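You operate a simulated robot arm through the tools that you are given. There is no shell and no other tool.

Carry out the task below with a simulated robot arm. There is one attempt and no reset: what you move stays moved.

## Task
Rub the oil pan clean and bin the oily rag.
Fine: open the rag bin, rub with the orange loop rag till no oil shows in the pan, drop the rag down inside and shut the lid by its handle. Fingers out of the lid; leave the pan on the supply table; drop nothing on the floor. What is to be rubbed or washed off counts as gone when no trace of it is left.

It is judged by the outcome, as a careful person would: the job done as asked, and still so three seconds after it is handed in. It fails if anything else is knocked over, pushed out of place, dropped, spilled or broken. Lids that push on must go on centred and level and be pressed home; caps that screw on are set level and turned clockwise until they are tight.

## Robot
A 7-joint arm with a two-finger parallel gripper on a trunk, on a base that drives. Base frame: it is fixed to the floor where the robot stands at the start and does not move with it; the origin is under the middle of the robot, x ahead of it, y to its left, z up. Lengths are in m, angles in degrees, forces in N, time in s.
With the tool pointing down near the work surface it reaches from about 0.34 to 0.74 m from the robot's upright axis, wherever it stands. Its first joint turns from -143.0 to 143.0 degrees. Places, roughly: inside of the rag bin [0.7, 0.1, 0]; rag bin lid [0.7, 0.1, 0.7]. Payload 3 kg.
The tool frame sits at the grasp point between the pads (the TCP): z along the fingers, y along the line on which they close. The tips reach 0.03 m beyond it. The gripper opens to 0.094 m. The fingers are 0.028 m wide and 0.01 m thick; the gripper's body (0.05 by 0.096 m) begins 0.055 m behind the TCP.
Orientation is that of the tool frame in the base frame, as a unit quaternion [x, y, z, w]. With the fingers straight down and closing along the base's y, the tool's x points along the base's -x, its y along +y and its z along -z.

## Interface
- The arm moves only by the tool move_arm. Its argument "increments" is a list that holds one entry, the list of rows, each a list of 7 numbers: the finger opening in m, from 0 to 0.094, then the shift along the tool's x, y, z in m, then the turn, a rotation vector about the tool's x, y, z in degrees. In form: [[[gripper, x, y, z, rx, ry, rz], ...]]. A call has 1 to 20 rows; each row is the pose to reach, as a shift and turn from the pose commanded when the call began, along the tool's axes at that moment. Each row takes 0.2 s and may step no farther than 0.05 m and 8.6 degrees from the row before; otherwise, or with a gripper value out of range, the whole call is refused. A pose out of reach is approached as far as the arm can. The call stops where the force on the tool passes 90 N (or 10 N more than at its start, if that is more) or the arm is blocked; 0.2 s more then pass. The fingers move at their own pace (about 0.045 m/s each) and stop on an object; they squeeze with about 40 N. The grip force told is the motor's: it shows also when the fingers shut on nothing. Time passes only in rows, and 0.2 s behind the last, so rows that repeat a pose let the fingers close. The reply holds the time, the measured pose of the TCP, the force on the tool along the base axes, the opening and the grip force, in the units named above and with some noise, with the torque about the TCP (base axes, N m) and any sound that the robot's microphone picked up, and new pictures: "show" is both (left out), scene, wrist or none.
- Cameras (640 x 400 px; columns grow to the right, rows downward): "scene" is now at [-0.0229, 0.1821, 1.7551]; the picture's right is [0.98, -0.18, 0.00], its down [-0.16, -0.92, -0.37] and it looks along [0.07, 0.36, -0.93] (base axes); focal length 214 px, centre (320, 200). "wrist" rides on the gripper at [0.076, 0.014, -0.103] in the tool frame; the picture's right is [-0.18, 0.98, 0.00], its down [-0.75, -0.14, -0.64] and it looks along [-0.63, -0.12, 0.77] (tool axes); focal length 243 px, centre (320, 200). There is no depth. A picture from a camera that has moved, and an enlarged one, comes with that camera's place and axes in the base frame and with its lens.
- slide_trunk(by): slides the trunk up (or, below 0, down) by that many m; the arm and the scene camera ride with it, the base frame stays. It gives what a move gives, with no picture.
- base_move(legs): drives the robot by 1 to 6 legs, each [ahead, left, turn to the left] in m, m and degrees, along the robot's own axes; the way and the turn of a leg run together, so that a leg with both is an arc; at most 1.5 m and 180 degrees a leg. The arm and the cameras ride along, it lands a little off, and it stops where it bumps. It gives what a move gives, and a new picture of the scene camera.
- aim_head(pan, tilt): turns the head with the scene camera to pan (to the left, within 143 degrees either way) and tilt (down, from -29 to 69), counted from straight ahead of the robot. It gives what a move gives, and a new picture of the scene camera.
- inspect(camera, box): a new picture of the part [left, top, right, bottom] of that camera's present view, enlarged. The clock stands still meanwhile.
- finish_job(): hands the job in; it is judged then, once.

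Nothing tells you exact positions but the pictures and the camera data. Unless the task says otherwise, let go and move clear before handing in.

The tools are called after "Call:" as a command line: name --argument value ..., lists and objects as JSON in quotes. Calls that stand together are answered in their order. move_arm: Moves the arm, as the interface text tells. Its arguments: {"type":"object","properties":{"increments":{"type":"array","items":{"type":"array","items":{"type":"array","items":{"type":"number"}}}},"show":{"type":"string","enum":["both","scene","wrist","none"]}},"required":["increments"]} The other tools are called the same way: slide_trunk (by) slides the trunk up or down; base_move (legs) drives the base; aim_head (pan, tilt) turns the head that bears the scene camera; inspect (camera, box) takes an enlarged picture of a part of a camera's view; finish_job () hands the job in.

At the start:

```text
t: 0.0
tool_pos: [-0.2944, 0.3615, 1.3101]
orientation: [0.0, 1.0, 0.006, 0.002]
ft_force: [-1.1, -1.4, 0.4]
moment: [0.0, -0.1, 0.02]
grip_width: 0.094
gripper_force: 0.1
trunk travel left (down, up): [-0.225, 0.165]
robot x, y, heading: [-0.0007, -0.002, 0.1]
head pan, tilt: [79.8, 68.8]
```

scene: 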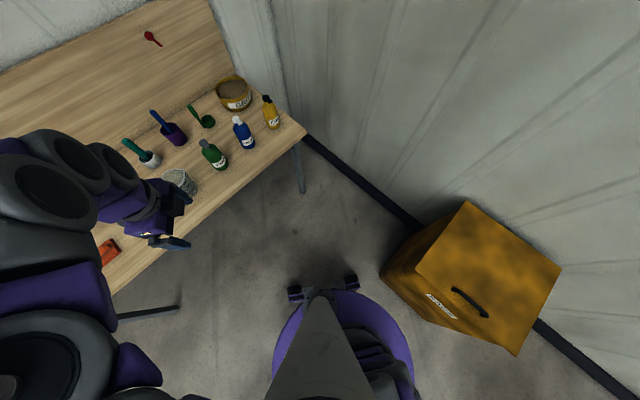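
wrist: 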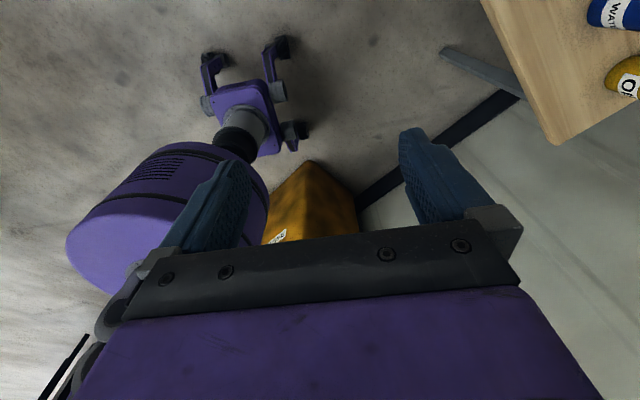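

I see a table to the robot's left with tubs, bottles and brushes, and an orange-brown bin ahead. I'll look closer and around before moving.

Call:
inspect --camera "scene" --box '[80, 60, 320, 210]'

Call:
inspect --camera "scene" --box '[360, 180, 600, 370]'

Call:
inspect --camera "scene" --box '[80, 160, 240, 300]'

```text
2.67 times, centred on (200, 135) of scene
camera zoom: at [-0.0229, 0.1821, 1.7551], right [0.98, -0.18, 0.0], down [-0.16, -0.92, -0.37], along [0.07, 0.36, -0.93], focal length 572 px, centre (640, 373)
```

zoom: 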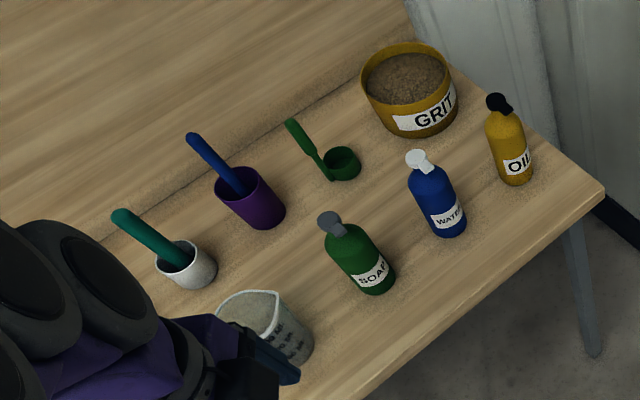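

```text
2.11 times, centred on (480, 275) of scene
camera zoom: at [-0.0229, 0.1821, 1.7551], right [0.98, -0.18, 0.0], down [-0.16, -0.92, -0.37], along [0.07, 0.36, -0.93], focal length 452 px, centre (-17, 42)
```

zoom: 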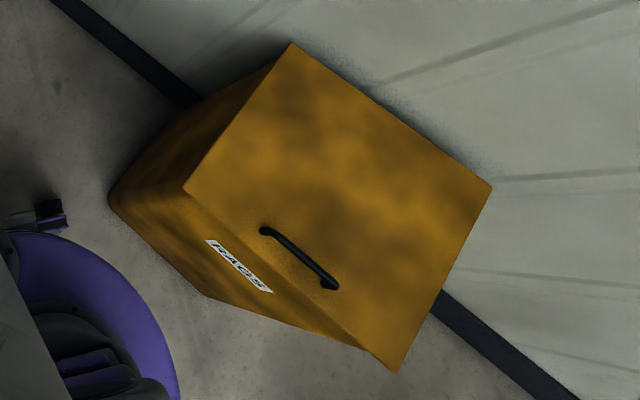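

```text
2.86 times, centred on (160, 230) of scene
camera zoom: at [-0.0229, 0.1821, 1.7551], right [0.98, -0.18, 0.0], down [-0.16, -0.92, -0.37], along [0.07, 0.36, -0.93], focal length 613 px, centre (777, 114)
```

zoom: 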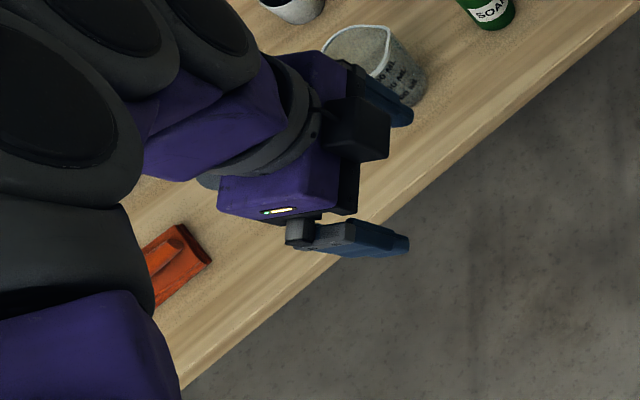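

The orange loop rag lies near the table's front edge behind the arm. The pan isn't visible yet, so I'll pan the head.

Call:
aim_head --pan 130 --tilt 50

Call:
aim_head --pan 100 --tilt 40

Call:
aim_head --pan -60 --tilt 50

Call:
aim_head --pan 0 --tilt 50

```text
t: 1.2
tool_pos: [-0.294, 0.3726, 1.3063]
orientation: [0.001, 1.0, 0.002, 0.001]
ft_force: [0.1, 0.9, 0.1]
moment: [-0.01, 0.02, -0.01]
grip_width: 0.094
gripper_force: 0.1
trunk travel left (down, up): [-0.225, 0.165]
robot x, y, heading: [-0.0008, -0.0023, 0.2]
head pan, tilt: [130.0, 50.0]
camera scene: at [-0.082, 0.199, 1.7756], right [0.77, 0.64, 0.0], down [0.49, -0.59, -0.64], along [-0.41, 0.49, -0.77], focal length 214 px, centre (320, 200)
```

scene: 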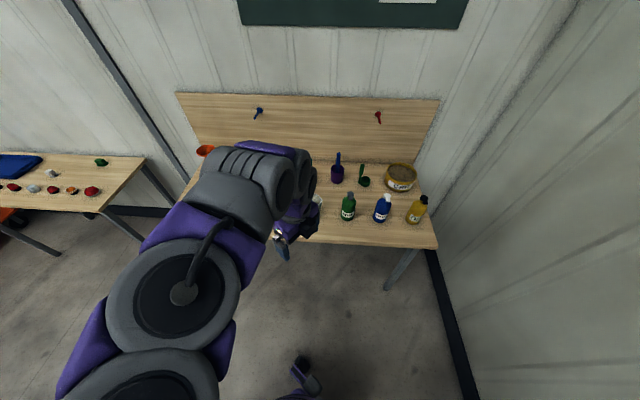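

```text
t: 2.1
tool_pos: [-0.2947, 0.3762, 1.3056]
orientation: [0.0, 1.0, 0.0, 0.002]
ft_force: [0.7, 0.3, -0.7]
moment: [-0.08, 0.03, 0.02]
grip_width: 0.0937
gripper_force: 0.0
trunk travel left (down, up): [-0.225, 0.165]
robot x, y, heading: [-0.0016, -0.0007, -0.1]
head pan, tilt: [100.0, 40.0]
camera scene: at [-0.0476, 0.2311, 1.7889], right [0.98, 0.17, 0.0], down [0.11, -0.64, -0.76], along [-0.13, 0.75, -0.65], focal length 214 px, centre (320, 200)
```

scene: 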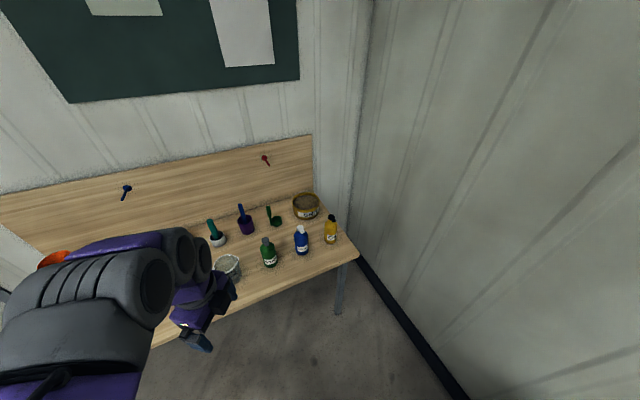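

```text
t: 4.6
tool_pos: [-0.2949, 0.3705, 1.3068]
orientation: [0.001, 1.0, 0.003, 0.001]
ft_force: [0.0, 0.0, 0.2]
moment: [-0.01, -0.04, -0.02]
grip_width: 0.0939
gripper_force: 0.1
trunk travel left (down, up): [-0.225, 0.165]
robot x, y, heading: [0.0, -0.0006, -0.0]
head pan, tilt: [-60.0, 50.0]
camera scene: at [0.006, 0.0726, 1.7759], right [-0.87, -0.5, 0.0], down [-0.38, 0.66, -0.64], along [0.32, -0.56, -0.76], focal length 214 px, centre (320, 200)
```

scene: 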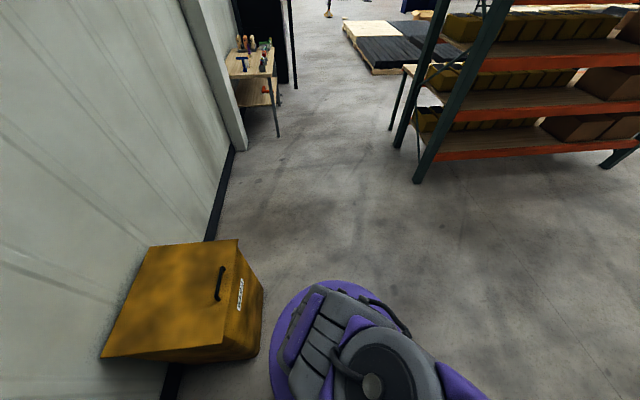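

```text
t: 5.9
tool_pos: [-0.2946, 0.3692, 1.3089]
orientation: [0.001, 1.0, 0.002, 0.001]
ft_force: [-0.2, -0.8, -0.8]
moment: [0.04, -0.01, -0.01]
grip_width: 0.0942
gripper_force: 0.1
trunk travel left (down, up): [-0.225, 0.165]
robot x, y, heading: [-0.0003, -0.0076, -0.1]
head pan, tilt: [0.0, 50.0]
camera scene: at [0.0445, 0.1398, 1.7758], right [0.0, -1.0, 0.0], down [-0.77, 0.0, -0.64], along [0.64, 0.0, -0.77], focal length 214 px, centre (320, 200)
```

scene: 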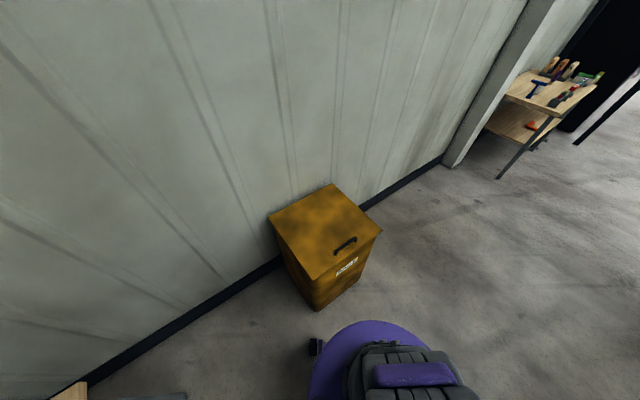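

The bin is ahead, with its handle on the near edge and the hinge toward the wall. I still need to find the pan and rag, so I'll look at the far-left side where a second table stands.

Call:
aim_head --pan 143 --tilt 40

Call:
inspect --camera "scene" --box '[0, 80, 240, 240]'

Call:
inspect --camera "scene" --box '[180, 80, 420, 240]'

Call:
aim_head --pan -120 --tilt 40

```text
t: 8.2
tool_pos: [-0.2946, 0.368, 1.3089]
orientation: [0.0, 1.0, 0.002, 0.002]
ft_force: [0.8, 0.1, 1.0]
moment: [-0.02, -0.02, 0.0]
grip_width: 0.0937
gripper_force: 0.1
trunk travel left (down, up): [-0.225, 0.165]
robot x, y, heading: [-0.0011, -0.0025, 0.1]
head pan, tilt: [143.0, 40.0]
camera scene: at [-0.1006, 0.1914, 1.7897], right [0.6, 0.8, 0.0], down [0.51, -0.39, -0.76], along [-0.61, 0.46, -0.64], focal length 214 px, centre (320, 200)
```

scene: 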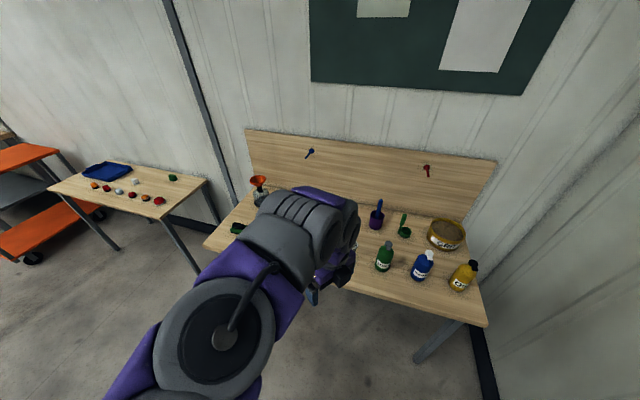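

```text
2.50 times, centred on (120, 160) of scene
camera zoom: at [-0.1006, 0.1914, 1.7897], right [0.6, 0.8, 0.0], down [0.51, -0.39, -0.76], along [-0.61, 0.46, -0.64], focal length 536 px, centre (820, 300)
```

zoom: 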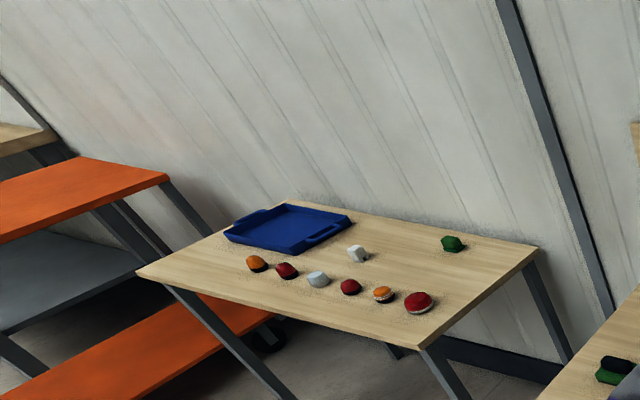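

```text
2.50 times, centred on (300, 160) of scene
camera zoom: at [-0.1006, 0.1914, 1.7897], right [0.6, 0.8, 0.0], down [0.51, -0.39, -0.76], along [-0.61, 0.46, -0.64], focal length 536 px, centre (370, 300)
```

zoom: 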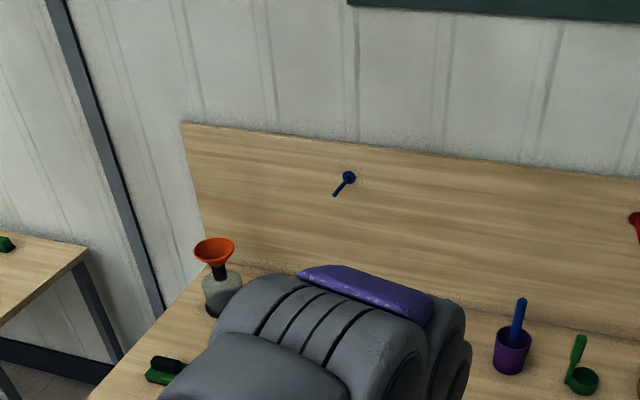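

```text
t: 11.8
tool_pos: [-0.296, 0.3691, 1.3086]
orientation: [0.0, 1.0, 0.002, 0.002]
ft_force: [-0.2, 0.9, -0.7]
moment: [-0.02, 0.0, -0.02]
grip_width: 0.094
gripper_force: 0.0
trunk travel left (down, up): [-0.225, 0.165]
robot x, y, heading: [-0.0025, -0.0024, -0.1]
head pan, tilt: [-120.0, 40.0]
camera scene: at [-0.0752, 0.0664, 1.79], right [-0.87, 0.5, 0.0], down [0.32, 0.56, -0.77], along [-0.38, -0.67, -0.64], focal length 214 px, centre (320, 200)
```

scene: 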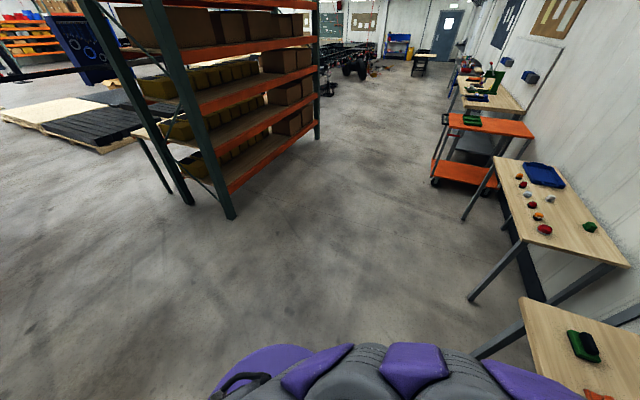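

The near bench is the supply table, and the arm hides part of it. I'll look down at my own body to learn where the mast and arm are before I swing anything.

Call:
aim_head --pan 143 --tilt 69

Call:
aim_head --pan -90 --tilt 69

Call:
aim_head --pan 30 --tilt 69

```text
t: 15.5
tool_pos: [-0.2952, 0.3686, 1.307]
orientation: [-0.001, 1.0, 0.002, 0.002]
ft_force: [-0.6, -0.4, 0.0]
moment: [-0.03, 0.01, 0.0]
grip_width: 0.0943
gripper_force: 0.0
trunk travel left (down, up): [-0.225, 0.165]
robot x, y, heading: [-0.0022, -0.0034, -0.2]
head pan, tilt: [143.0, 68.8]
camera scene: at [-0.0773, 0.1738, 1.7536], right [0.6, 0.8, 0.0], down [0.74, -0.56, -0.36], along [-0.29, 0.22, -0.93], focal length 214 px, centre (320, 200)
```

scene: 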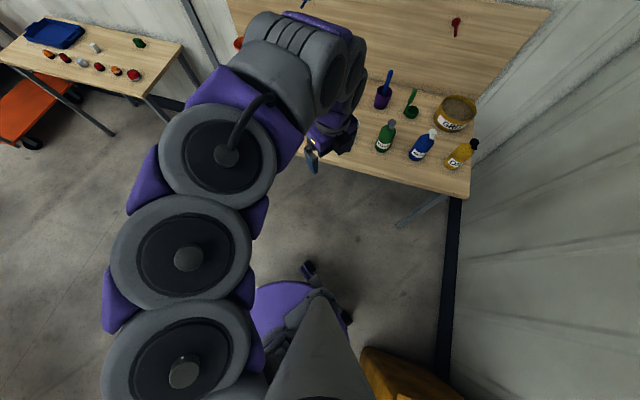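

```text
t: 18.8
tool_pos: [-0.2948, 0.3689, 1.3081]
orientation: [0.0, 1.0, 0.003, 0.002]
ft_force: [0.2, 0.0, -0.4]
moment: [-0.01, 0.01, 0.0]
grip_width: 0.0938
gripper_force: 0.1
trunk travel left (down, up): [-0.225, 0.165]
robot x, y, heading: [-0.0038, -0.0008, -0.0]
head pan, tilt: [-90.0, 68.8]
camera scene: at [-0.0326, 0.0841, 1.7539], right [-1.0, 0.0, 0.0], down [0.0, 0.93, -0.36], along [0.0, -0.36, -0.93], focal length 214 px, centre (320, 200)
```

scene: 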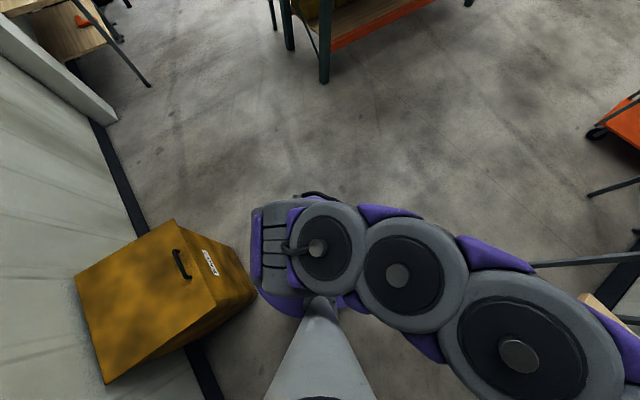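

```text
t: 20.8
tool_pos: [-0.2944, 0.3688, 1.3078]
orientation: [0.0, 1.0, 0.003, 0.002]
ft_force: [0.8, 0.1, -0.4]
moment: [-0.03, 0.0, -0.01]
grip_width: 0.0938
gripper_force: 0.1
trunk travel left (down, up): [-0.225, 0.165]
robot x, y, heading: [-0.0001, -0.0048, -0.1]
head pan, tilt: [30.0, 68.8]
camera scene: at [0.0159, 0.168, 1.7537], right [0.5, -0.87, 0.0], down [-0.81, -0.47, -0.36], along [0.31, 0.18, -0.93], focal length 214 px, centre (320, 200)
```

scene: 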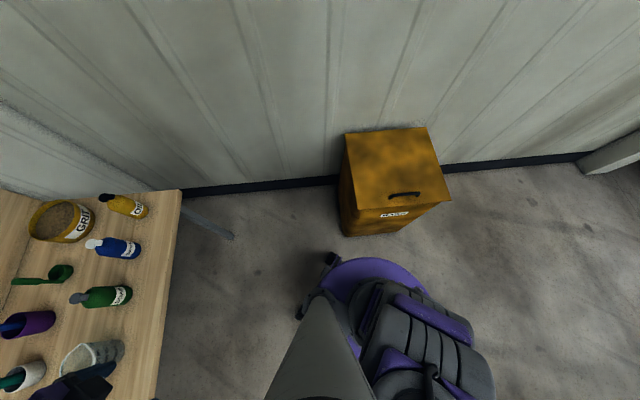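

The arm folds around the left of the mast and blocks my view of the bench. Turning the base left 90° in place moves the arm away and lets the head look straight at the bench.

Call:
base_move --legs '[[0, 0, 90]]'

Call:
aim_head --pan 45 --tilt 45

Call:
inspect --camera "scene" --box '[160, 100, 480, 300]'

```text
t: 25.0
tool_pos: [-0.3708, -0.3006, 1.3074]
orientation: [0.71, -0.704, -0.003, 0.001]
ft_force: [-0.5, -0.2, -0.1]
moment: [0.01, -0.03, 0.02]
grip_width: 0.0942
gripper_force: 0.1
trunk travel left (down, up): [-0.225, 0.165]
robot x, y, heading: [-0.0006, -0.0038, 90.4]
head pan, tilt: [30.0, 68.8]
camera scene: at [-0.173, 0.0111, 1.7537], right [0.86, 0.51, 0.0], down [0.47, -0.8, -0.36], along [-0.18, 0.31, -0.93], focal length 214 px, centre (320, 200)
```

scene: 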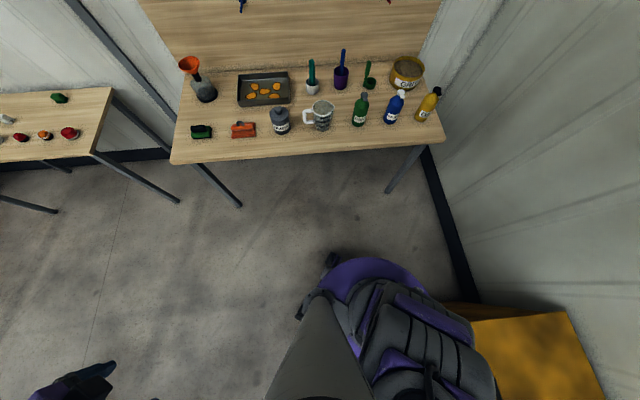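

```text
t: 25.9
tool_pos: [-0.369, -0.3006, 1.3075]
orientation: [0.709, -0.705, -0.003, 0.002]
ft_force: [0.5, 0.4, 0.1]
moment: [0.01, 0.0, 0.01]
grip_width: 0.0939
gripper_force: 0.1
trunk travel left (down, up): [-0.225, 0.165]
robot x, y, heading: [0.0002, -0.0075, 90.5]
head pan, tilt: [45.0, 45.0]
camera scene: at [-0.2025, 0.0201, 1.7825], right [0.7, 0.71, 0.0], down [0.51, -0.5, -0.71], along [-0.5, 0.5, -0.71], focal length 214 px, centre (320, 200)
```

scene: 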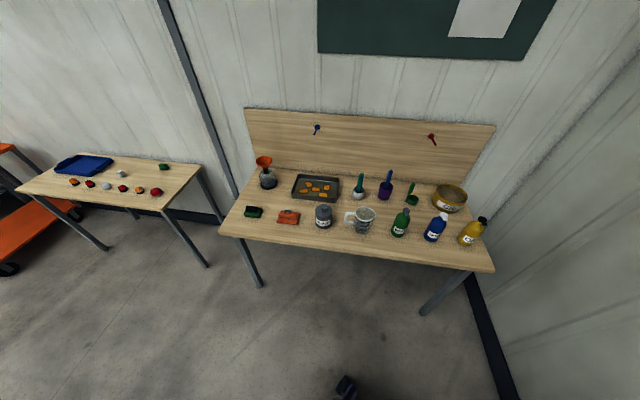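

```text
2.00 times, centred on (320, 200) of scene
camera zoom: at [-0.2025, 0.0201, 1.7825], right [0.7, 0.71, 0.0], down [0.51, -0.5, -0.71], along [-0.5, 0.5, -0.71], focal length 429 px, centre (320, 200)
```

zoom: 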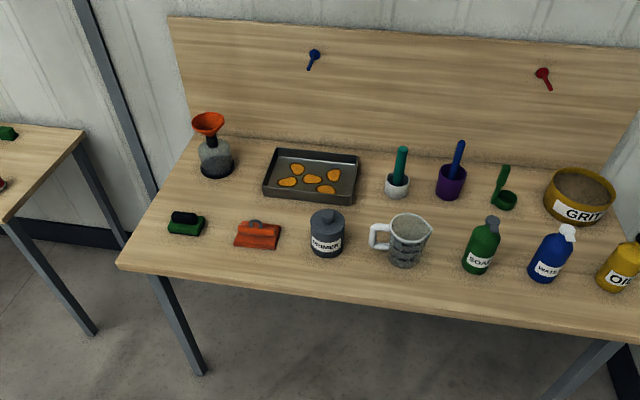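

The bench now shows clearly: the tray with oil spots, the orange loop rag in front of it, and many other items. The arm can swing around the robot's back and right side, away from the mast, to point at the bin. I'll do that first.

Call:
move_arm --increments '[[[0.094, 0.0334, -0.0299, 0, 0, 0, -5.4], [0.094, 0.0638, -0.0629, 0, 0, 0, -10.8], [0.094, 0.091, -0.0985, 0, 0, 0, -16.2], [0.094, 0.1147, -0.1366, 0, 0, 0, -21.6], [0.094, 0.1347, -0.1768, 0, 0, 0, -27], [0.094, 0.1508, -0.2186, 0, 0, 0, -32.4], [0.094, 0.163, -0.2618, 0, 0, 0, -37.8], [0.094, 0.171, -0.3059, 0, 0, 0, -43.2], [0.094, 0.1748, -0.3505, 0, 0, 0, -48.6], [0.094, 0.1745, -0.3955, 0, 0, 0, -54], [0.094, 0.1698, -0.44, 0, 0, 0, -59.4], [0.094, 0.1611, -0.484, 0, 0, 0, -64.8], [0.094, 0.1481, -0.5271, 0, 0, 0, -70.2]]]' --show "both"

```text
t: 28.7
tool_pos: [0.1662, -0.4447, 1.3041]
orientation: [0.986, -0.169, -0.005, 0.0]
ft_force: [0.8, -0.4, -0.2]
moment: [-0.01, 0.08, 0.03]
grip_width: 0.0939
gripper_force: 0.2
trunk travel left (down, up): [-0.225, 0.165]
robot x, y, heading: [-0.0062, -0.0054, 90.4]
head pan, tilt: [45.0, 45.0]
camera scene: at [-0.1945, 0.0209, 1.7834], right [0.7, 0.71, 0.0], down [0.5, -0.5, -0.71], along [-0.5, 0.5, -0.71], focal length 214 px, centre (320, 200)
camera wrist: at [0.2321, -0.4837, 1.4051], right [-0.5, -0.87, 0.0], down [-0.66, 0.38, 0.65], along [-0.56, 0.32, -0.76], focal length 243 px, centre (320, 200)
```

scene: 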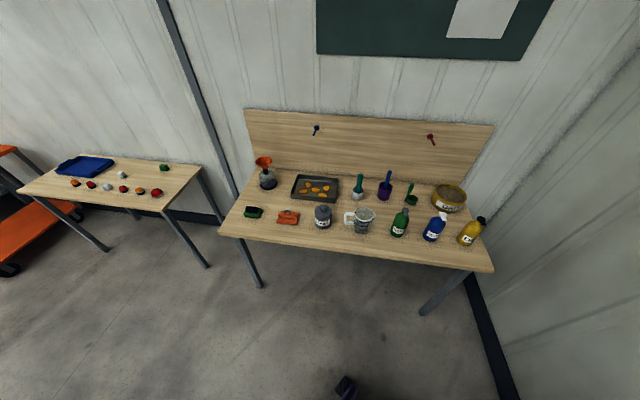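
wrist: 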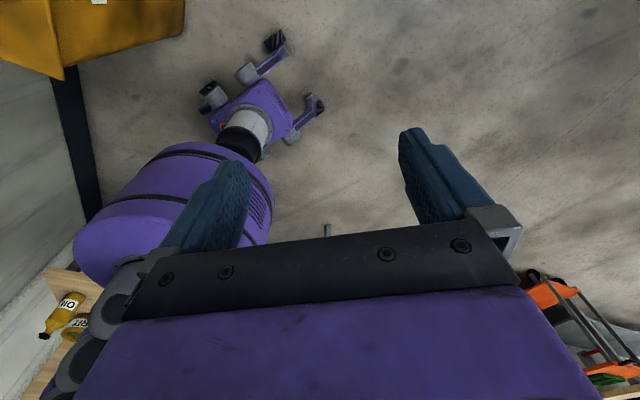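

The sweep works without contact. I'll continue round so the tool faces the bin.

Call:
move_arm --increments '[[[0.094, 0.0334, -0.0299, 0, 0, 0, -5.4], [0.094, 0.0638, -0.0629, 0, 0, 0, -10.8], [0.094, 0.091, -0.0985, 0, 0, 0, -16.2], [0.094, 0.1147, -0.1366, 0, 0, 0, -21.6], [0.094, 0.1347, -0.1768, 0, 0, 0, -27], [0.094, 0.1508, -0.2186, 0, 0, 0, -32.4], [0.094, 0.163, -0.2618, 0, 0, 0, -37.8], [0.094, 0.171, -0.3059, 0, 0, 0, -43.2], [0.094, 0.1748, -0.3505, 0, 0, 0, -48.6], [0.094, 0.1745, -0.3955, 0, 0, 0, -54], [0.094, 0.1698, -0.44, 0, 0, 0, -59.4], [0.094, 0.1611, -0.484, 0, 0, 0, -64.8], [0.094, 0.1481, -0.5271, 0, 0, 0, -70.2]]]' --show "none"

Call:
aim_head --pan -60 --tilt 50

```text
t: 31.5
tool_pos: [0.473, 0.0054, 1.3028]
orientation: [0.903, 0.43, -0.003, -0.002]
ft_force: [0.8, -0.4, -0.4]
moment: [0.0, -0.02, 0.01]
grip_width: 0.0941
gripper_force: 0.0
out of reach, approached as far as the arm can: row 1, 2, 3, 4, 5, 6
trunk travel left (down, up): [-0.225, 0.165]
robot x, y, heading: [0.0025, -0.0067, 90.3]
head pan, tilt: [45.0, 45.0]
```

```text
t: 33.3
tool_pos: [0.4743, 0.0042, 1.3037]
orientation: [0.904, 0.428, -0.002, -0.003]
ft_force: [-0.5, 0.2, -0.7]
moment: [0.03, -0.02, 0.0]
grip_width: 0.0939
gripper_force: 0.0
trunk travel left (down, up): [-0.225, 0.165]
robot x, y, heading: [0.0032, -0.007, 90.4]
head pan, tilt: [-60.0, 50.0]
camera scene: at [-0.0702, 0.0037, 1.7762], right [0.51, -0.86, 0.0], down [-0.66, -0.39, -0.64], along [0.55, 0.33, -0.77], focal length 214 px, centre (320, 200)
```

scene: 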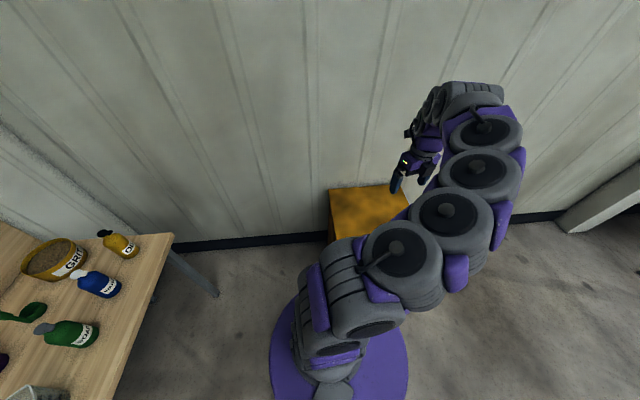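

The arm now curls on the right side with a clear camera view on the left. I'll turn the base toward the bin, shift to stand in front of its handle side, and look.

Call:
base_move --legs '[[0, 0, -40], [-0.025, -0.25, 0]]'

Call:
aim_head --pan -5 --tilt 60

Call:
inspect --camera "scene" --box '[220, 100, 460, 250]'

```text
t: 37.0
tool_pos: [0.5338, -0.469, 1.3099]
orientation: [0.995, 0.097, 0.002, 0.0]
ft_force: [-0.1, -0.4, -2.0]
moment: [-0.05, -0.01, 0.04]
grip_width: 0.0938
gripper_force: 0.0
trunk travel left (down, up): [-0.225, 0.165]
robot x, y, heading: [0.173, -0.1809, 50.9]
head pan, tilt: [-60.0, 50.0]
camera scene: at [0.1192, -0.1258, 1.7759], right [-0.16, -0.99, 0.0], down [-0.75, 0.12, -0.65], along [0.64, -0.1, -0.76], focal length 214 px, centre (320, 200)
```

scene: 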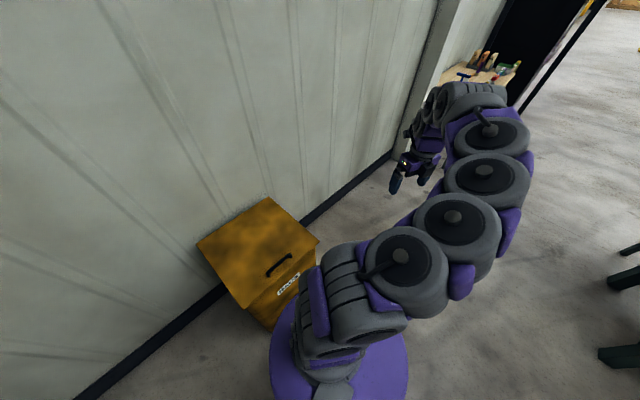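

```text
t: 38.2
tool_pos: [0.543, -0.4725, 1.305]
orientation: [0.995, 0.1, -0.001, -0.002]
ft_force: [1.0, 0.5, 0.0]
moment: [0.01, 0.03, -0.01]
grip_width: 0.0938
gripper_force: 0.2
trunk travel left (down, up): [-0.225, 0.165]
robot x, y, heading: [0.1796, -0.1788, 50.7]
head pan, tilt: [-5.0, 60.0]
camera scene: at [0.0991, -0.0708, 1.7638], right [0.72, -0.7, 0.0], down [-0.61, -0.62, -0.5], along [0.35, 0.36, -0.87], focal length 214 px, centre (320, 200)
```

scene: 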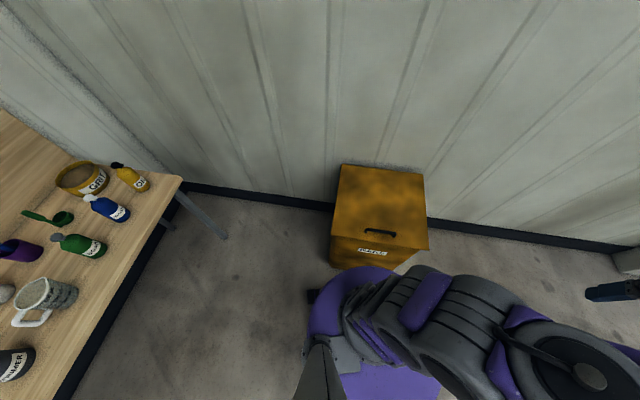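

```text
2.67 times, centred on (340, 175) of scene
camera zoom: at [0.0991, -0.0708, 1.7638], right [0.72, -0.7, 0.0], down [-0.61, -0.62, -0.5], along [0.35, 0.36, -0.87], focal length 572 px, centre (267, 267)
```

zoom: 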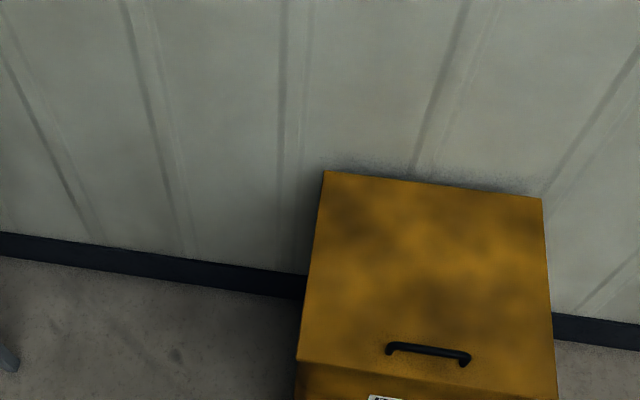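

The bin's lid is at about z 0.70 with the handle near (0.60, 0.00, 0.74), and the hinge runs along the wall. I'll bring the gripper above the handle, fingers set to close across the bar.

Call:
move_arm --increments '[[[0.094, 0.0096, -0.0286, 0.0191, 0, 0, -7.2], [0.094, 0.0191, -0.0571, 0.0381, 0, 0, -14.4], [0.094, 0.0287, -0.0857, 0.0572, 0, 0, -21.6], [0.094, 0.0382, -0.1142, 0.0762, 0, 0, -28.8], [0.094, 0.0478, -0.1428, 0.0953, 0, 0, -36], [0.094, 0.0574, -0.1714, 0.1144, 0, 0, -43.1], [0.094, 0.0669, -0.1999, 0.1334, 0, 0, -50.3], [0.094, 0.0765, -0.2285, 0.1525, 0, 0, -57.5], [0.094, 0.086, -0.257, 0.1715, 0, 0, -64.7], [0.094, 0.0956, -0.2856, 0.1906, 0, 0, -71.9], [0.094, 0.1052, -0.3142, 0.2097, 0, 0, -79.1], [0.094, 0.1147, -0.3427, 0.2287, 0, 0, -86.3], [0.094, 0.1243, -0.3713, 0.2478, 0, 0, -93.5], [0.094, 0.1338, -0.3998, 0.2668, 0, 0, -100.6], [0.094, 0.1434, -0.4284, 0.2859, 0, 0, -107.8], [0.094, 0.153, -0.457, 0.305, 0, 0, -115]]]' --show "both"

```text
t: 41.6
tool_pos: [0.6698, -0.4091, 1.0797]
orientation: [0.478, 0.878, 0.0, -0.004]
ft_force: [0.3, 0.1, 0.0]
moment: [0.03, 0.02, -0.01]
grip_width: 0.094
gripper_force: 0.0
out of reach, approached as far as the arm can: row 1, 2, 3, 4, 5, 6, 7, 8, 9, 10, 11, 12, 13, 14, 15, 16
trunk travel left (down, up): [-0.225, 0.165]
robot x, y, heading: [0.1764, -0.178, 50.5]
head pan, tilt: [-5.0, 60.0]
camera scene: at [0.0977, -0.068, 1.7637], right [0.72, -0.7, 0.0], down [-0.61, -0.62, -0.5], along [0.35, 0.36, -0.87], focal length 214 px, centre (320, 200)
camera wrist: at [0.6393, -0.3376, 1.1832], right [0.93, 0.38, 0.0], down [0.3, -0.71, 0.64], along [0.24, -0.59, -0.77], focal length 243 px, centre (320, 200)
```

scene: 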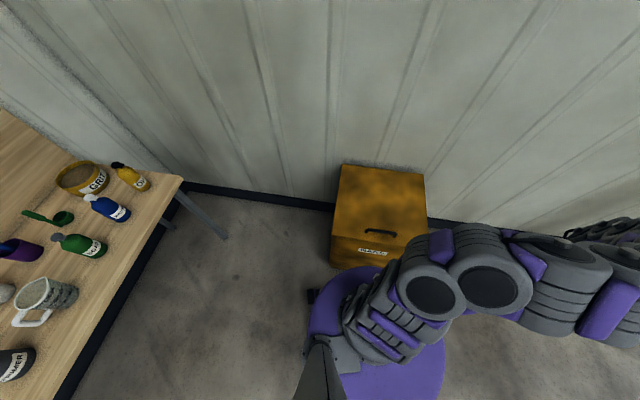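
wrist: 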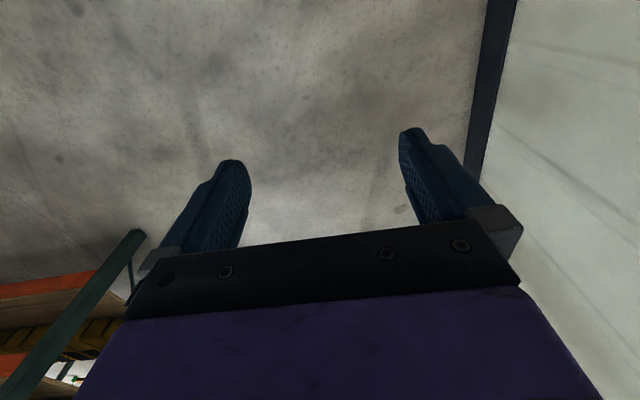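

The arm stopped short at (0.67, -0.41, 1.08), likely at a joint limit. I'll hold the commanded pose for a few rows to see whether it resolves.

Call:
move_arm --increments '[[[0.094, 0, 0, 0, 0, 0, 0], [0.094, 0, 0, 0, 0, 0, 0], [0.094, 0, 0, 0, 0, 0, 0]]]' --show "none"

```text
t: 42.4
tool_pos: [0.6677, -0.4086, 1.0813]
orientation: [0.479, 0.878, 0.0, -0.003]
ft_force: [0.6, -0.2, -0.7]
moment: [0.03, -0.01, 0.0]
grip_width: 0.0941
gripper_force: 0.1
trunk travel left (down, up): [-0.225, 0.165]
robot x, y, heading: [0.1758, -0.1818, 50.6]
head pan, tilt: [-5.0, 60.0]
```

Call:
move_arm --increments '[[[0.094, 0.027, 0.039, 0, 0, 0, -5], [0.094, 0.0572, 0.0756, 0, 0, 0, -10], [0.094, 0.0572, 0.0756, 0, 0, 0, -10]]]' --show "none"

```text
t: 43.2
tool_pos: [0.6725, -0.4075, 1.0593]
orientation: [0.4, 0.916, 0.001, -0.004]
ft_force: [-0.2, -0.6, 0.6]
moment: [0.01, 0.04, -0.02]
grip_width: 0.0943
gripper_force: 0.0
out of reach, approached as far as the arm can: row 1, 2, 3
trunk travel left (down, up): [-0.225, 0.165]
robot x, y, heading: [0.1738, -0.1801, 50.4]
head pan, tilt: [-5.0, 60.0]
```

The arm is wound up at a joint limit on this side. I'll unwind it: return to the previous pose, then sweep back clockwise behind the robot and try the natural front configuration.

Call:
move_arm --increments '[[[0.094, 0.0025, -0.0087, -0.0156, 0, 0, 7.5], [0.094, 0.0051, -0.0174, -0.0313, 0, 0, 15], [0.094, 0.0076, -0.0262, -0.0469, 0, 0, 22.6], [0.094, 0.0101, -0.0349, -0.0625, 0, 0, 30.2], [0.094, 0.0127, -0.0436, -0.0781, 0, 0, 37.8], [0.094, 0.0152, -0.0523, -0.0938, 0, 0, 45.4], [0.094, 0.0178, -0.061, -0.1094, 0, 0, 53], [0.094, 0.0203, -0.0698, -0.125, 0, 0, 60.5], [0.094, 0.0228, -0.0785, -0.1406, 0, 0, 68], [0.094, 0.0254, -0.0872, -0.1563, 0, 0, 75.6], [0.094, 0.0279, -0.0959, -0.1719, 0, 0, 83.2], [0.094, 0.0305, -0.1046, -0.1875, 0, 0, 90.8], [0.094, 0.033, -0.1134, -0.2031, 0, 0, 98.4], [0.094, 0.0355, -0.1221, -0.2188, 0, 0, 106], [0.094, 0.0381, -0.1308, -0.2344, 0, 0, 113.5], [0.094, 0.0406, -0.1395, -0.25, 0, 0, 121]]]' --show "none"

Call:
move_arm --increments '[[[0.094, -0.0394, 0.0288, 0, 0, 0, 6], [0.094, -0.0817, 0.0535, 0, 0, 0, 12], [0.094, -0.1262, 0.0735, 0, 0, 0, 18], [0.094, -0.1727, 0.0887, 0, 0, 0, 24], [0.094, -0.2206, 0.0991, 0, 0, 0, 30], [0.094, -0.2691, 0.1044, 0, 0, 0, 36], [0.094, -0.318, 0.1045, 0, 0, 0, 42], [0.094, -0.3665, 0.0996, 0, 0, 0, 48], [0.094, -0.4145, 0.0896, 0, 0, 0, 54], [0.094, -0.461, 0.0746, 0, 0, 0, 60], [0.094, -0.5057, 0.0548, 0, 0, 0, 66], [0.094, -0.5481, 0.0306, 0, 0, 0, 72], [0.094, -0.5878, 0.002, 0, 0, 0, 78], [0.094, -0.6242, -0.0306, 0, 0, 0, 84], [0.094, -0.657, -0.0668, 0, 0, 0, 90], [0.094, -0.6859, -0.1062, 0, 0, 0, 96], [0.094, -0.7105, -0.1485, 0, 0, 0, 102], [0.094, -0.7305, -0.1931, 0, 0, 0, 108], [0.094, -0.7458, -0.2395, 0, 0, 0, 114], [0.094, -0.7561, -0.2873, 0, 0, 0, 120]]]' --show "none"

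```text
t: 46.6
tool_pos: [0.5482, -0.4664, 1.3093]
orientation: [0.995, 0.101, -0.003, -0.003]
ft_force: [0.4, -0.5, -0.2]
moment: [0.01, -0.03, 0.0]
grip_width: 0.0938
gripper_force: 0.0
out of reach, approached as far as the arm can: row 1, 2, 3, 4, 5, 6, 7, 8, 9, 10, 11, 12
trunk travel left (down, up): [-0.225, 0.165]
robot x, y, heading: [0.1733, -0.1824, 50.7]
head pan, tilt: [-5.0, 60.0]
```

```text
t: 51.0
tool_pos: [-0.2233, -0.4129, 1.2906]
orientation: [-0.647, 0.761, 0.037, 0.031]
ft_force: [-0.1, 0.2, -0.1]
moment: [0.0, 0.02, -0.01]
grip_width: 0.0937
gripper_force: 0.1
trunk travel left (down, up): [-0.225, 0.165]
robot x, y, heading: [0.1795, -0.1815, 50.7]
head pan, tilt: [-5.0, 60.0]
stopped in row 20: the arm was blocked; the commanded pose is now the measured one
```

The arm got blocked near the robot's back-left. I'll look at the posture.

Call:
aim_head --pan 143 --tilt 60

Call:
aim_head --pan -140 --tilt 60

```text
t: 53.4
tool_pos: [-0.2225, -0.4137, 1.2893]
orientation: [-0.65, 0.759, 0.034, 0.03]
ft_force: [0.0, 1.3, 0.5]
moment: [0.03, -0.01, -0.02]
grip_width: 0.0941
gripper_force: 0.1
trunk travel left (down, up): [-0.225, 0.165]
robot x, y, heading: [0.1727, -0.1799, 50.7]
head pan, tilt: [143.0, 60.0]
camera scene: at [-0.0203, -0.1316, 1.7631], right [-0.24, 0.97, 0.0], down [0.84, 0.2, -0.5], along [-0.48, -0.12, -0.87], focal length 214 px, centre (320, 200)
```

scene: 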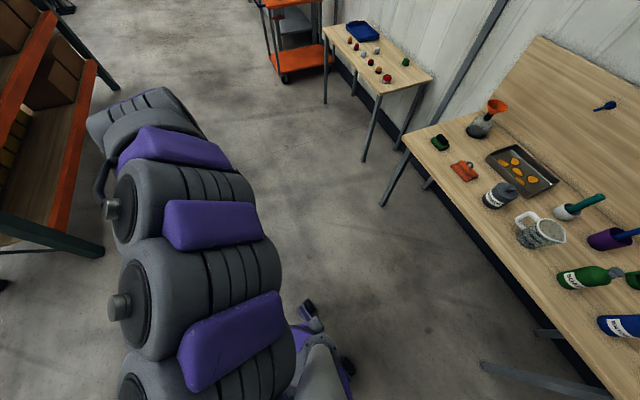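

```text
t: 57.2
tool_pos: [-0.2228, -0.4142, 1.2903]
orientation: [-0.649, 0.759, 0.034, 0.03]
ft_force: [-0.7, 0.0, -0.2]
moment: [0.0, 0.01, 0.01]
grip_width: 0.0943
gripper_force: 0.1
trunk travel left (down, up): [-0.225, 0.165]
robot x, y, heading: [0.178, -0.1781, 50.7]
head pan, tilt: [-140.0, 60.0]
camera scene: at [0.0454, -0.1825, 1.7632], right [-1.0, -0.01, 0.0], down [-0.01, 0.87, -0.5], along [0.01, -0.5, -0.87], focal length 214 px, centre (320, 200)
```

scene: 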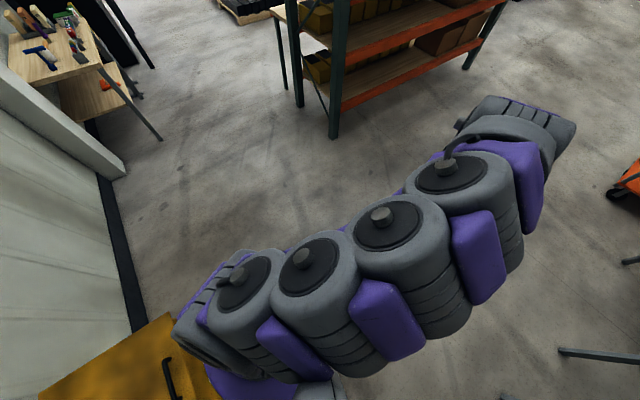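

The arm is pressed near the mast in this posture. The robot's right side gave a clear view with the gripper visible, so I'll work there: level the tool, sweep back to relative −95°, and stand so the bin lies on the robot's right.

Call:
move_arm --increments '[[[0.094, 0.0315, -0.025, 0, 0.4, 2.5, 0], [0.094, 0.0315, -0.025, -0.018, 0.8, 5.1, 0], [0.094, 0.0315, -0.025, -0.018, 0.8, 5.1, 0]]]' --show "none"

```text
t: 58.0
tool_pos: [-0.2023, -0.4503, 1.3023]
orientation: [-0.649, 0.761, -0.002, 0.004]
ft_force: [0.3, 0.7, -0.1]
moment: [0.0, 0.01, -0.01]
grip_width: 0.094
gripper_force: 0.1
trunk travel left (down, up): [-0.225, 0.165]
robot x, y, heading: [0.1759, -0.1791, 50.7]
head pan, tilt: [-140.0, 60.0]
```

Call:
move_arm --increments '[[[0.094, 0.0329, -0.0359, 0, 0, 0, -6], [0.094, 0.0618, -0.0751, 0, 0, 0, -12], [0.094, 0.0865, -0.117, 0, 0, 0, -18], [0.094, 0.1066, -0.1612, 0, 0, 0, -24], [0.094, 0.1221, -0.2074, 0, 0, 0, -30], [0.094, 0.1326, -0.2549, 0, 0, 0, -36], [0.094, 0.1381, -0.3032, 0, 0, 0, -42], [0.094, 0.1385, -0.352, 0, 0, 0, -48], [0.094, 0.1338, -0.4004, 0, 0, 0, -54], [0.094, 0.1241, -0.4481, 0, 0, 0, -60], [0.094, 0.1095, -0.4945, 0, 0, 0, -66], [0.094, 0.0901, -0.5391, 0, 0, 0, -72], [0.094, 0.0661, -0.5814, 0, 0, 0, -78], [0.094, 0.0379, -0.6211, 0, 0, 0, -84], [0.094, 0.0056, -0.6575, 0, 0, 0, -90], [0.094, -0.0303, -0.6904, 0, 0, 0, -96], [0.094, -0.0695, -0.7193, 0, 0, 0, -102]]]' --show "none"

Call:
base_move --legs '[[0, 0, 80]]'

Call:
aim_head --pan -80 --tilt 55

```text
t: 61.6
tool_pos: [0.5206, -0.4955, 1.3089]
orientation: [1.0, 0.02, 0.0, 0.002]
ft_force: [0.2, 0.8, -0.8]
moment: [-0.02, -0.02, -0.01]
grip_width: 0.0941
gripper_force: 0.2
trunk travel left (down, up): [-0.225, 0.165]
robot x, y, heading: [0.1779, -0.1793, 50.8]
head pan, tilt: [-140.0, 60.0]
```

```text
t: 65.5
tool_pos: [0.5417, 0.1095, 1.3097]
orientation: [0.747, 0.665, 0.001, 0.001]
ft_force: [-1.1, 0.0, 0.9]
moment: [-0.02, -0.01, 0.01]
grip_width: 0.0938
gripper_force: 0.1
trunk travel left (down, up): [-0.225, 0.165]
robot x, y, heading: [0.1783, -0.1808, 131.7]
head pan, tilt: [-140.0, 60.0]
camera scene: at [0.1604, -0.3041, 1.7637], right [-0.14, -0.99, 0.0], down [-0.86, 0.12, -0.5], along [0.49, -0.07, -0.87], focal length 214 px, centre (320, 200)
```

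scene: 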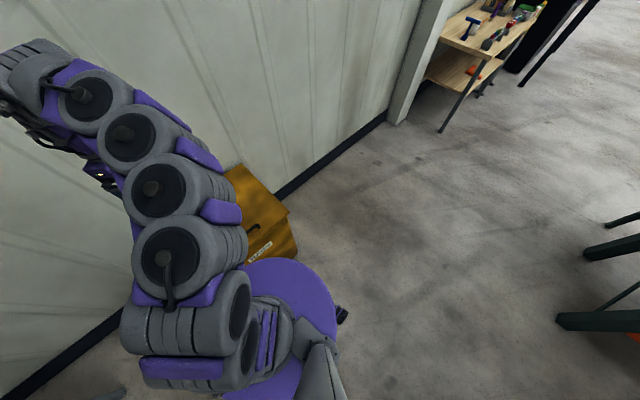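

```text
t: 66.8
tool_pos: [0.5412, 0.1076, 1.3103]
orientation: [0.747, 0.665, 0.003, 0.002]
ft_force: [-0.2, 0.0, 0.0]
moment: [-0.02, 0.01, 0.02]
grip_width: 0.0939
gripper_force: 0.0
trunk travel left (down, up): [-0.225, 0.165]
robot x, y, heading: [0.1774, -0.1821, 131.7]
head pan, tilt: [-80.0, 55.0]
camera scene: at [0.1388, -0.2382, 1.7697], right [0.79, -0.62, 0.0], down [-0.51, -0.64, -0.57], along [0.35, 0.45, -0.82], focal length 214 px, centre (320, 200)
```

scene: 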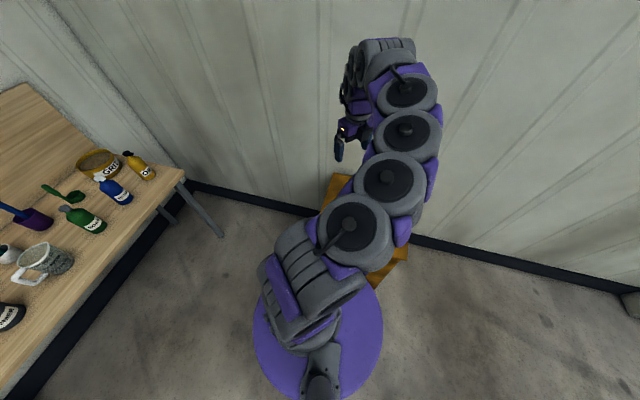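

Call:
base_move --legs '[[-0.105, -0.02, 0]]'

```text
t: 68.0
tool_pos: [0.619, 0.0353, 1.3141]
orientation: [0.746, 0.666, 0.007, 0.001]
ft_force: [1.9, 0.7, 0.7]
moment: [0.08, 0.12, -0.02]
grip_width: 0.0939
gripper_force: 0.1
trunk travel left (down, up): [-0.225, 0.165]
robot x, y, heading: [0.2613, -0.2437, 131.6]
head pan, tilt: [-80.0, 55.0]
camera scene: at [0.2152, -0.3115, 1.7692], right [0.79, -0.62, 0.0], down [-0.51, -0.64, -0.58], along [0.36, 0.45, -0.82], focal length 214 px, centre (320, 200)
```

scene: 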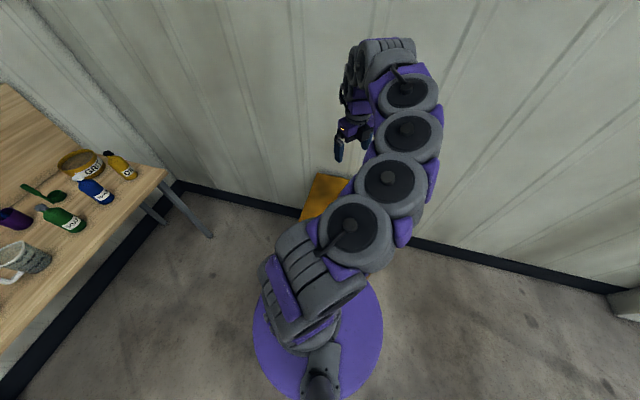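

Call:
move_arm --increments '[[[0.094, -0.004, -0.0017, 0.0375, 0, 0, -5.4], [0.094, -0.008, -0.0034, 0.075, 0, 0, -10.8], [0.094, -0.012, -0.0051, 0.1125, 0, 0, -16.2], [0.094, -0.016, -0.0068, 0.15, 0, 0, -21.6], [0.094, -0.02, -0.0085, 0.1875, 0, 0, -27], [0.094, -0.024, -0.0102, 0.225, 0, 0, -32.4], [0.094, -0.028, -0.0119, 0.2625, 0, 0, -37.8], [0.094, -0.031, -0.0136, 0.3, 0, 0, -43], [0.094, -0.031, -0.0136, 0.3, 0, 0, -43]]]' --show "both"

```text
t: 70.0
tool_pos: [0.6988, 0.0644, 1.0156]
orientation: [0.45, 0.893, 0.002, 0.002]
ft_force: [0.2, 0.3, -0.4]
moment: [0.01, 0.0, -0.02]
grip_width: 0.0939
gripper_force: 0.1
out of reach, approached as far as the arm can: row 1, 2, 3, 4, 5, 6, 7, 8, 9
trunk travel left (down, up): [-0.225, 0.165]
robot x, y, heading: [0.2578, -0.2483, 132.0]
head pan, tilt: [-80.0, 55.0]
camera scene: at [0.2234, -0.3016, 1.7698], right [0.79, -0.62, 0.0], down [-0.51, -0.64, -0.57], along [0.35, 0.45, -0.82], focal length 214 px, centre (320, 200)
camera wrist: at [0.6631, 0.1346, 1.1182], right [0.9, 0.44, 0.0], down [0.33, -0.69, 0.64], along [0.28, -0.58, -0.77], focal length 243 px, centre (320, 200)
```

scene: 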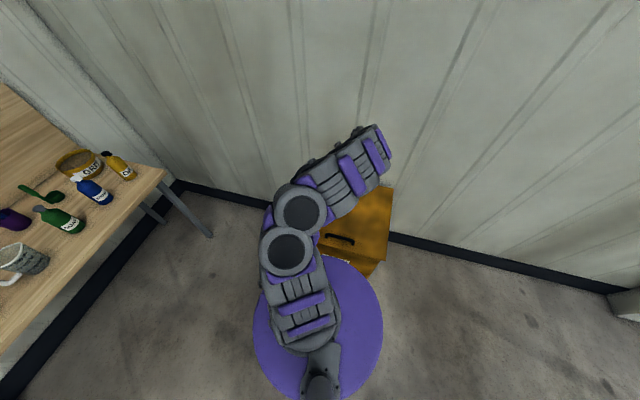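
wrist: 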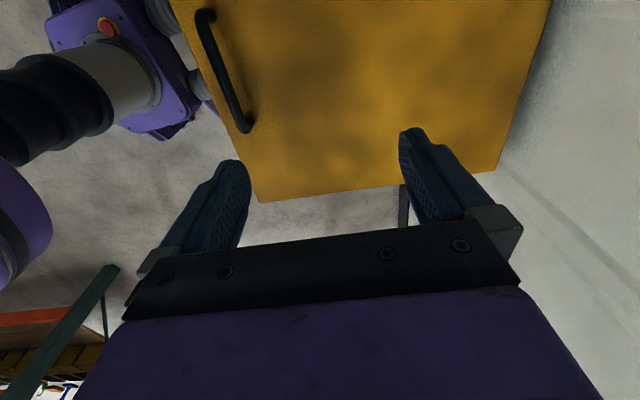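

The tool yaw is right but it sits about 0.11 m too far out. I'll lower and pull back toward the handle along tool −y in small steps.

Call:
move_arm --increments '[[[0.094, 0, -0.02, 0.02, 0, 0, 0], [0.094, 0, -0.04, 0.04, 0, 0, 0], [0.094, 0, -0.06, 0.06, 0, 0, 0], [0.094, 0, -0.08, 0.08, 0, 0, 0], [0.094, 0, -0.1, 0.1, 0, 0, 0], [0.094, 0, -0.115, 0.1, 0, 0, 0]]]' --show "both"

```text
t: 71.4
tool_pos: [0.6895, 0.0457, 0.8881]
orientation: [0.451, 0.893, 0.002, 0.001]
ft_force: [0.2, 0.5, -0.7]
moment: [0.01, 0.0, 0.03]
grip_width: 0.0941
gripper_force: 0.1
out of reach, approached as far as the arm can: row 1, 2, 3, 4, 5, 6
trunk travel left (down, up): [-0.225, 0.165]
robot x, y, heading: [0.2575, -0.2456, 132.1]
head pan, tilt: [-80.0, 55.0]
camera scene: at [0.2237, -0.3014, 1.7698], right [0.79, -0.62, 0.0], down [-0.51, -0.64, -0.57], along [0.35, 0.45, -0.82], focal length 214 px, centre (320, 200)
camera wrist: at [0.6533, 0.115, 0.9909], right [0.9, 0.44, 0.0], down [0.33, -0.69, 0.64], along [0.28, -0.58, -0.77], focal length 243 px, centre (320, 200)
```

scene: 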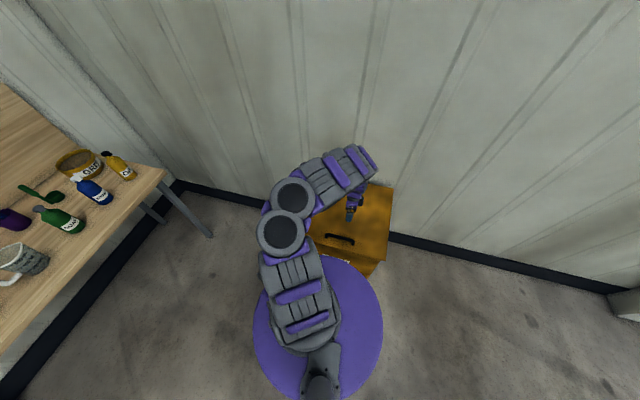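
wrist: 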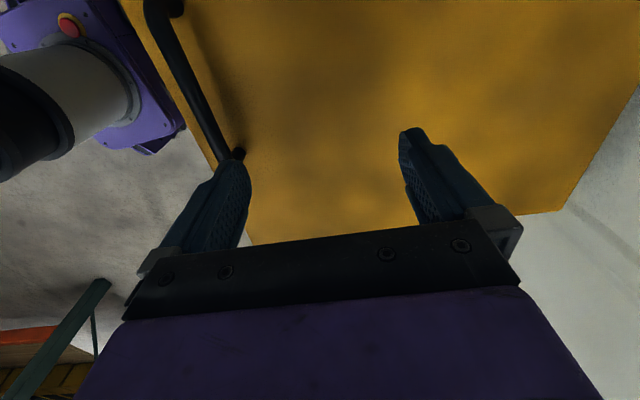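

The reach is too short in this stance for both ends of the lid's swing. Standing beside the bin, between bin and bench, keeps the whole handle arc within reach. I'll raise the arm and drive around the bin's corner.

Call:
move_arm --increments '[[[0.094, 0, 0.01, -0.04, 0, 0, 0], [0.094, 0, 0.02, -0.08, 0, 0, 0], [0.094, 0, 0.02, -0.12, 0, 0, 0], [0.094, 0, 0.02, -0.16, 0, 0, 0], [0.094, 0, 0.02, -0.2, 0, 0, 0], [0.094, 0, 0.02, -0.24, 0, 0, 0], [0.094, 0, 0.02, -0.28, 0, 0, 0]]]' --show "none"

Call:
base_move --legs '[[0.3, 0.15, 0], [0, 0, -93]]'

```text
t: 73.0
tool_pos: [0.6978, 0.0618, 1.1673]
orientation: [0.451, 0.893, 0.003, 0.002]
ft_force: [-0.1, 0.1, -0.4]
moment: [0.0, 0.0, -0.02]
grip_width: 0.094
gripper_force: 0.1
trunk travel left (down, up): [-0.225, 0.165]
robot x, y, heading: [0.2545, -0.2461, 131.5]
head pan, tilt: [-80.0, 55.0]
```

```text
t: 79.1
tool_pos: [0.2421, -0.5733, 1.1663]
orientation: [0.955, 0.298, 0.0, 0.003]
ft_force: [0.1, 0.0, -0.2]
moment: [0.0, -0.04, 0.05]
grip_width: 0.0941
gripper_force: 0.0
trunk travel left (down, up): [-0.225, 0.165]
robot x, y, heading: [-0.0485, -0.1276, 40.0]
head pan, tilt: [-80.0, 55.0]
camera scene: at [-0.1071, -0.0878, 1.7697], right [-0.64, -0.76, 0.0], down [-0.63, 0.53, -0.57], along [0.44, -0.37, -0.82], focal length 214 px, centre (320, 200)
```

scene: 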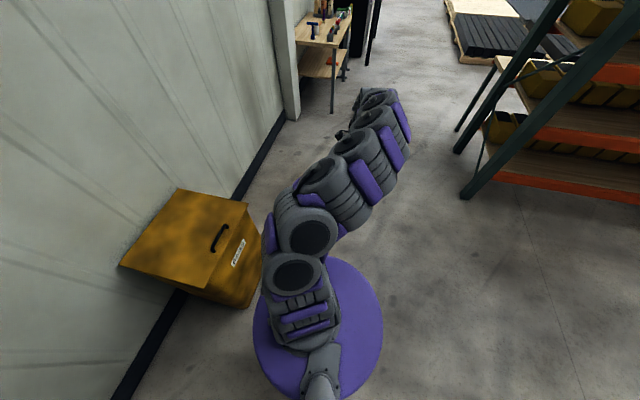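

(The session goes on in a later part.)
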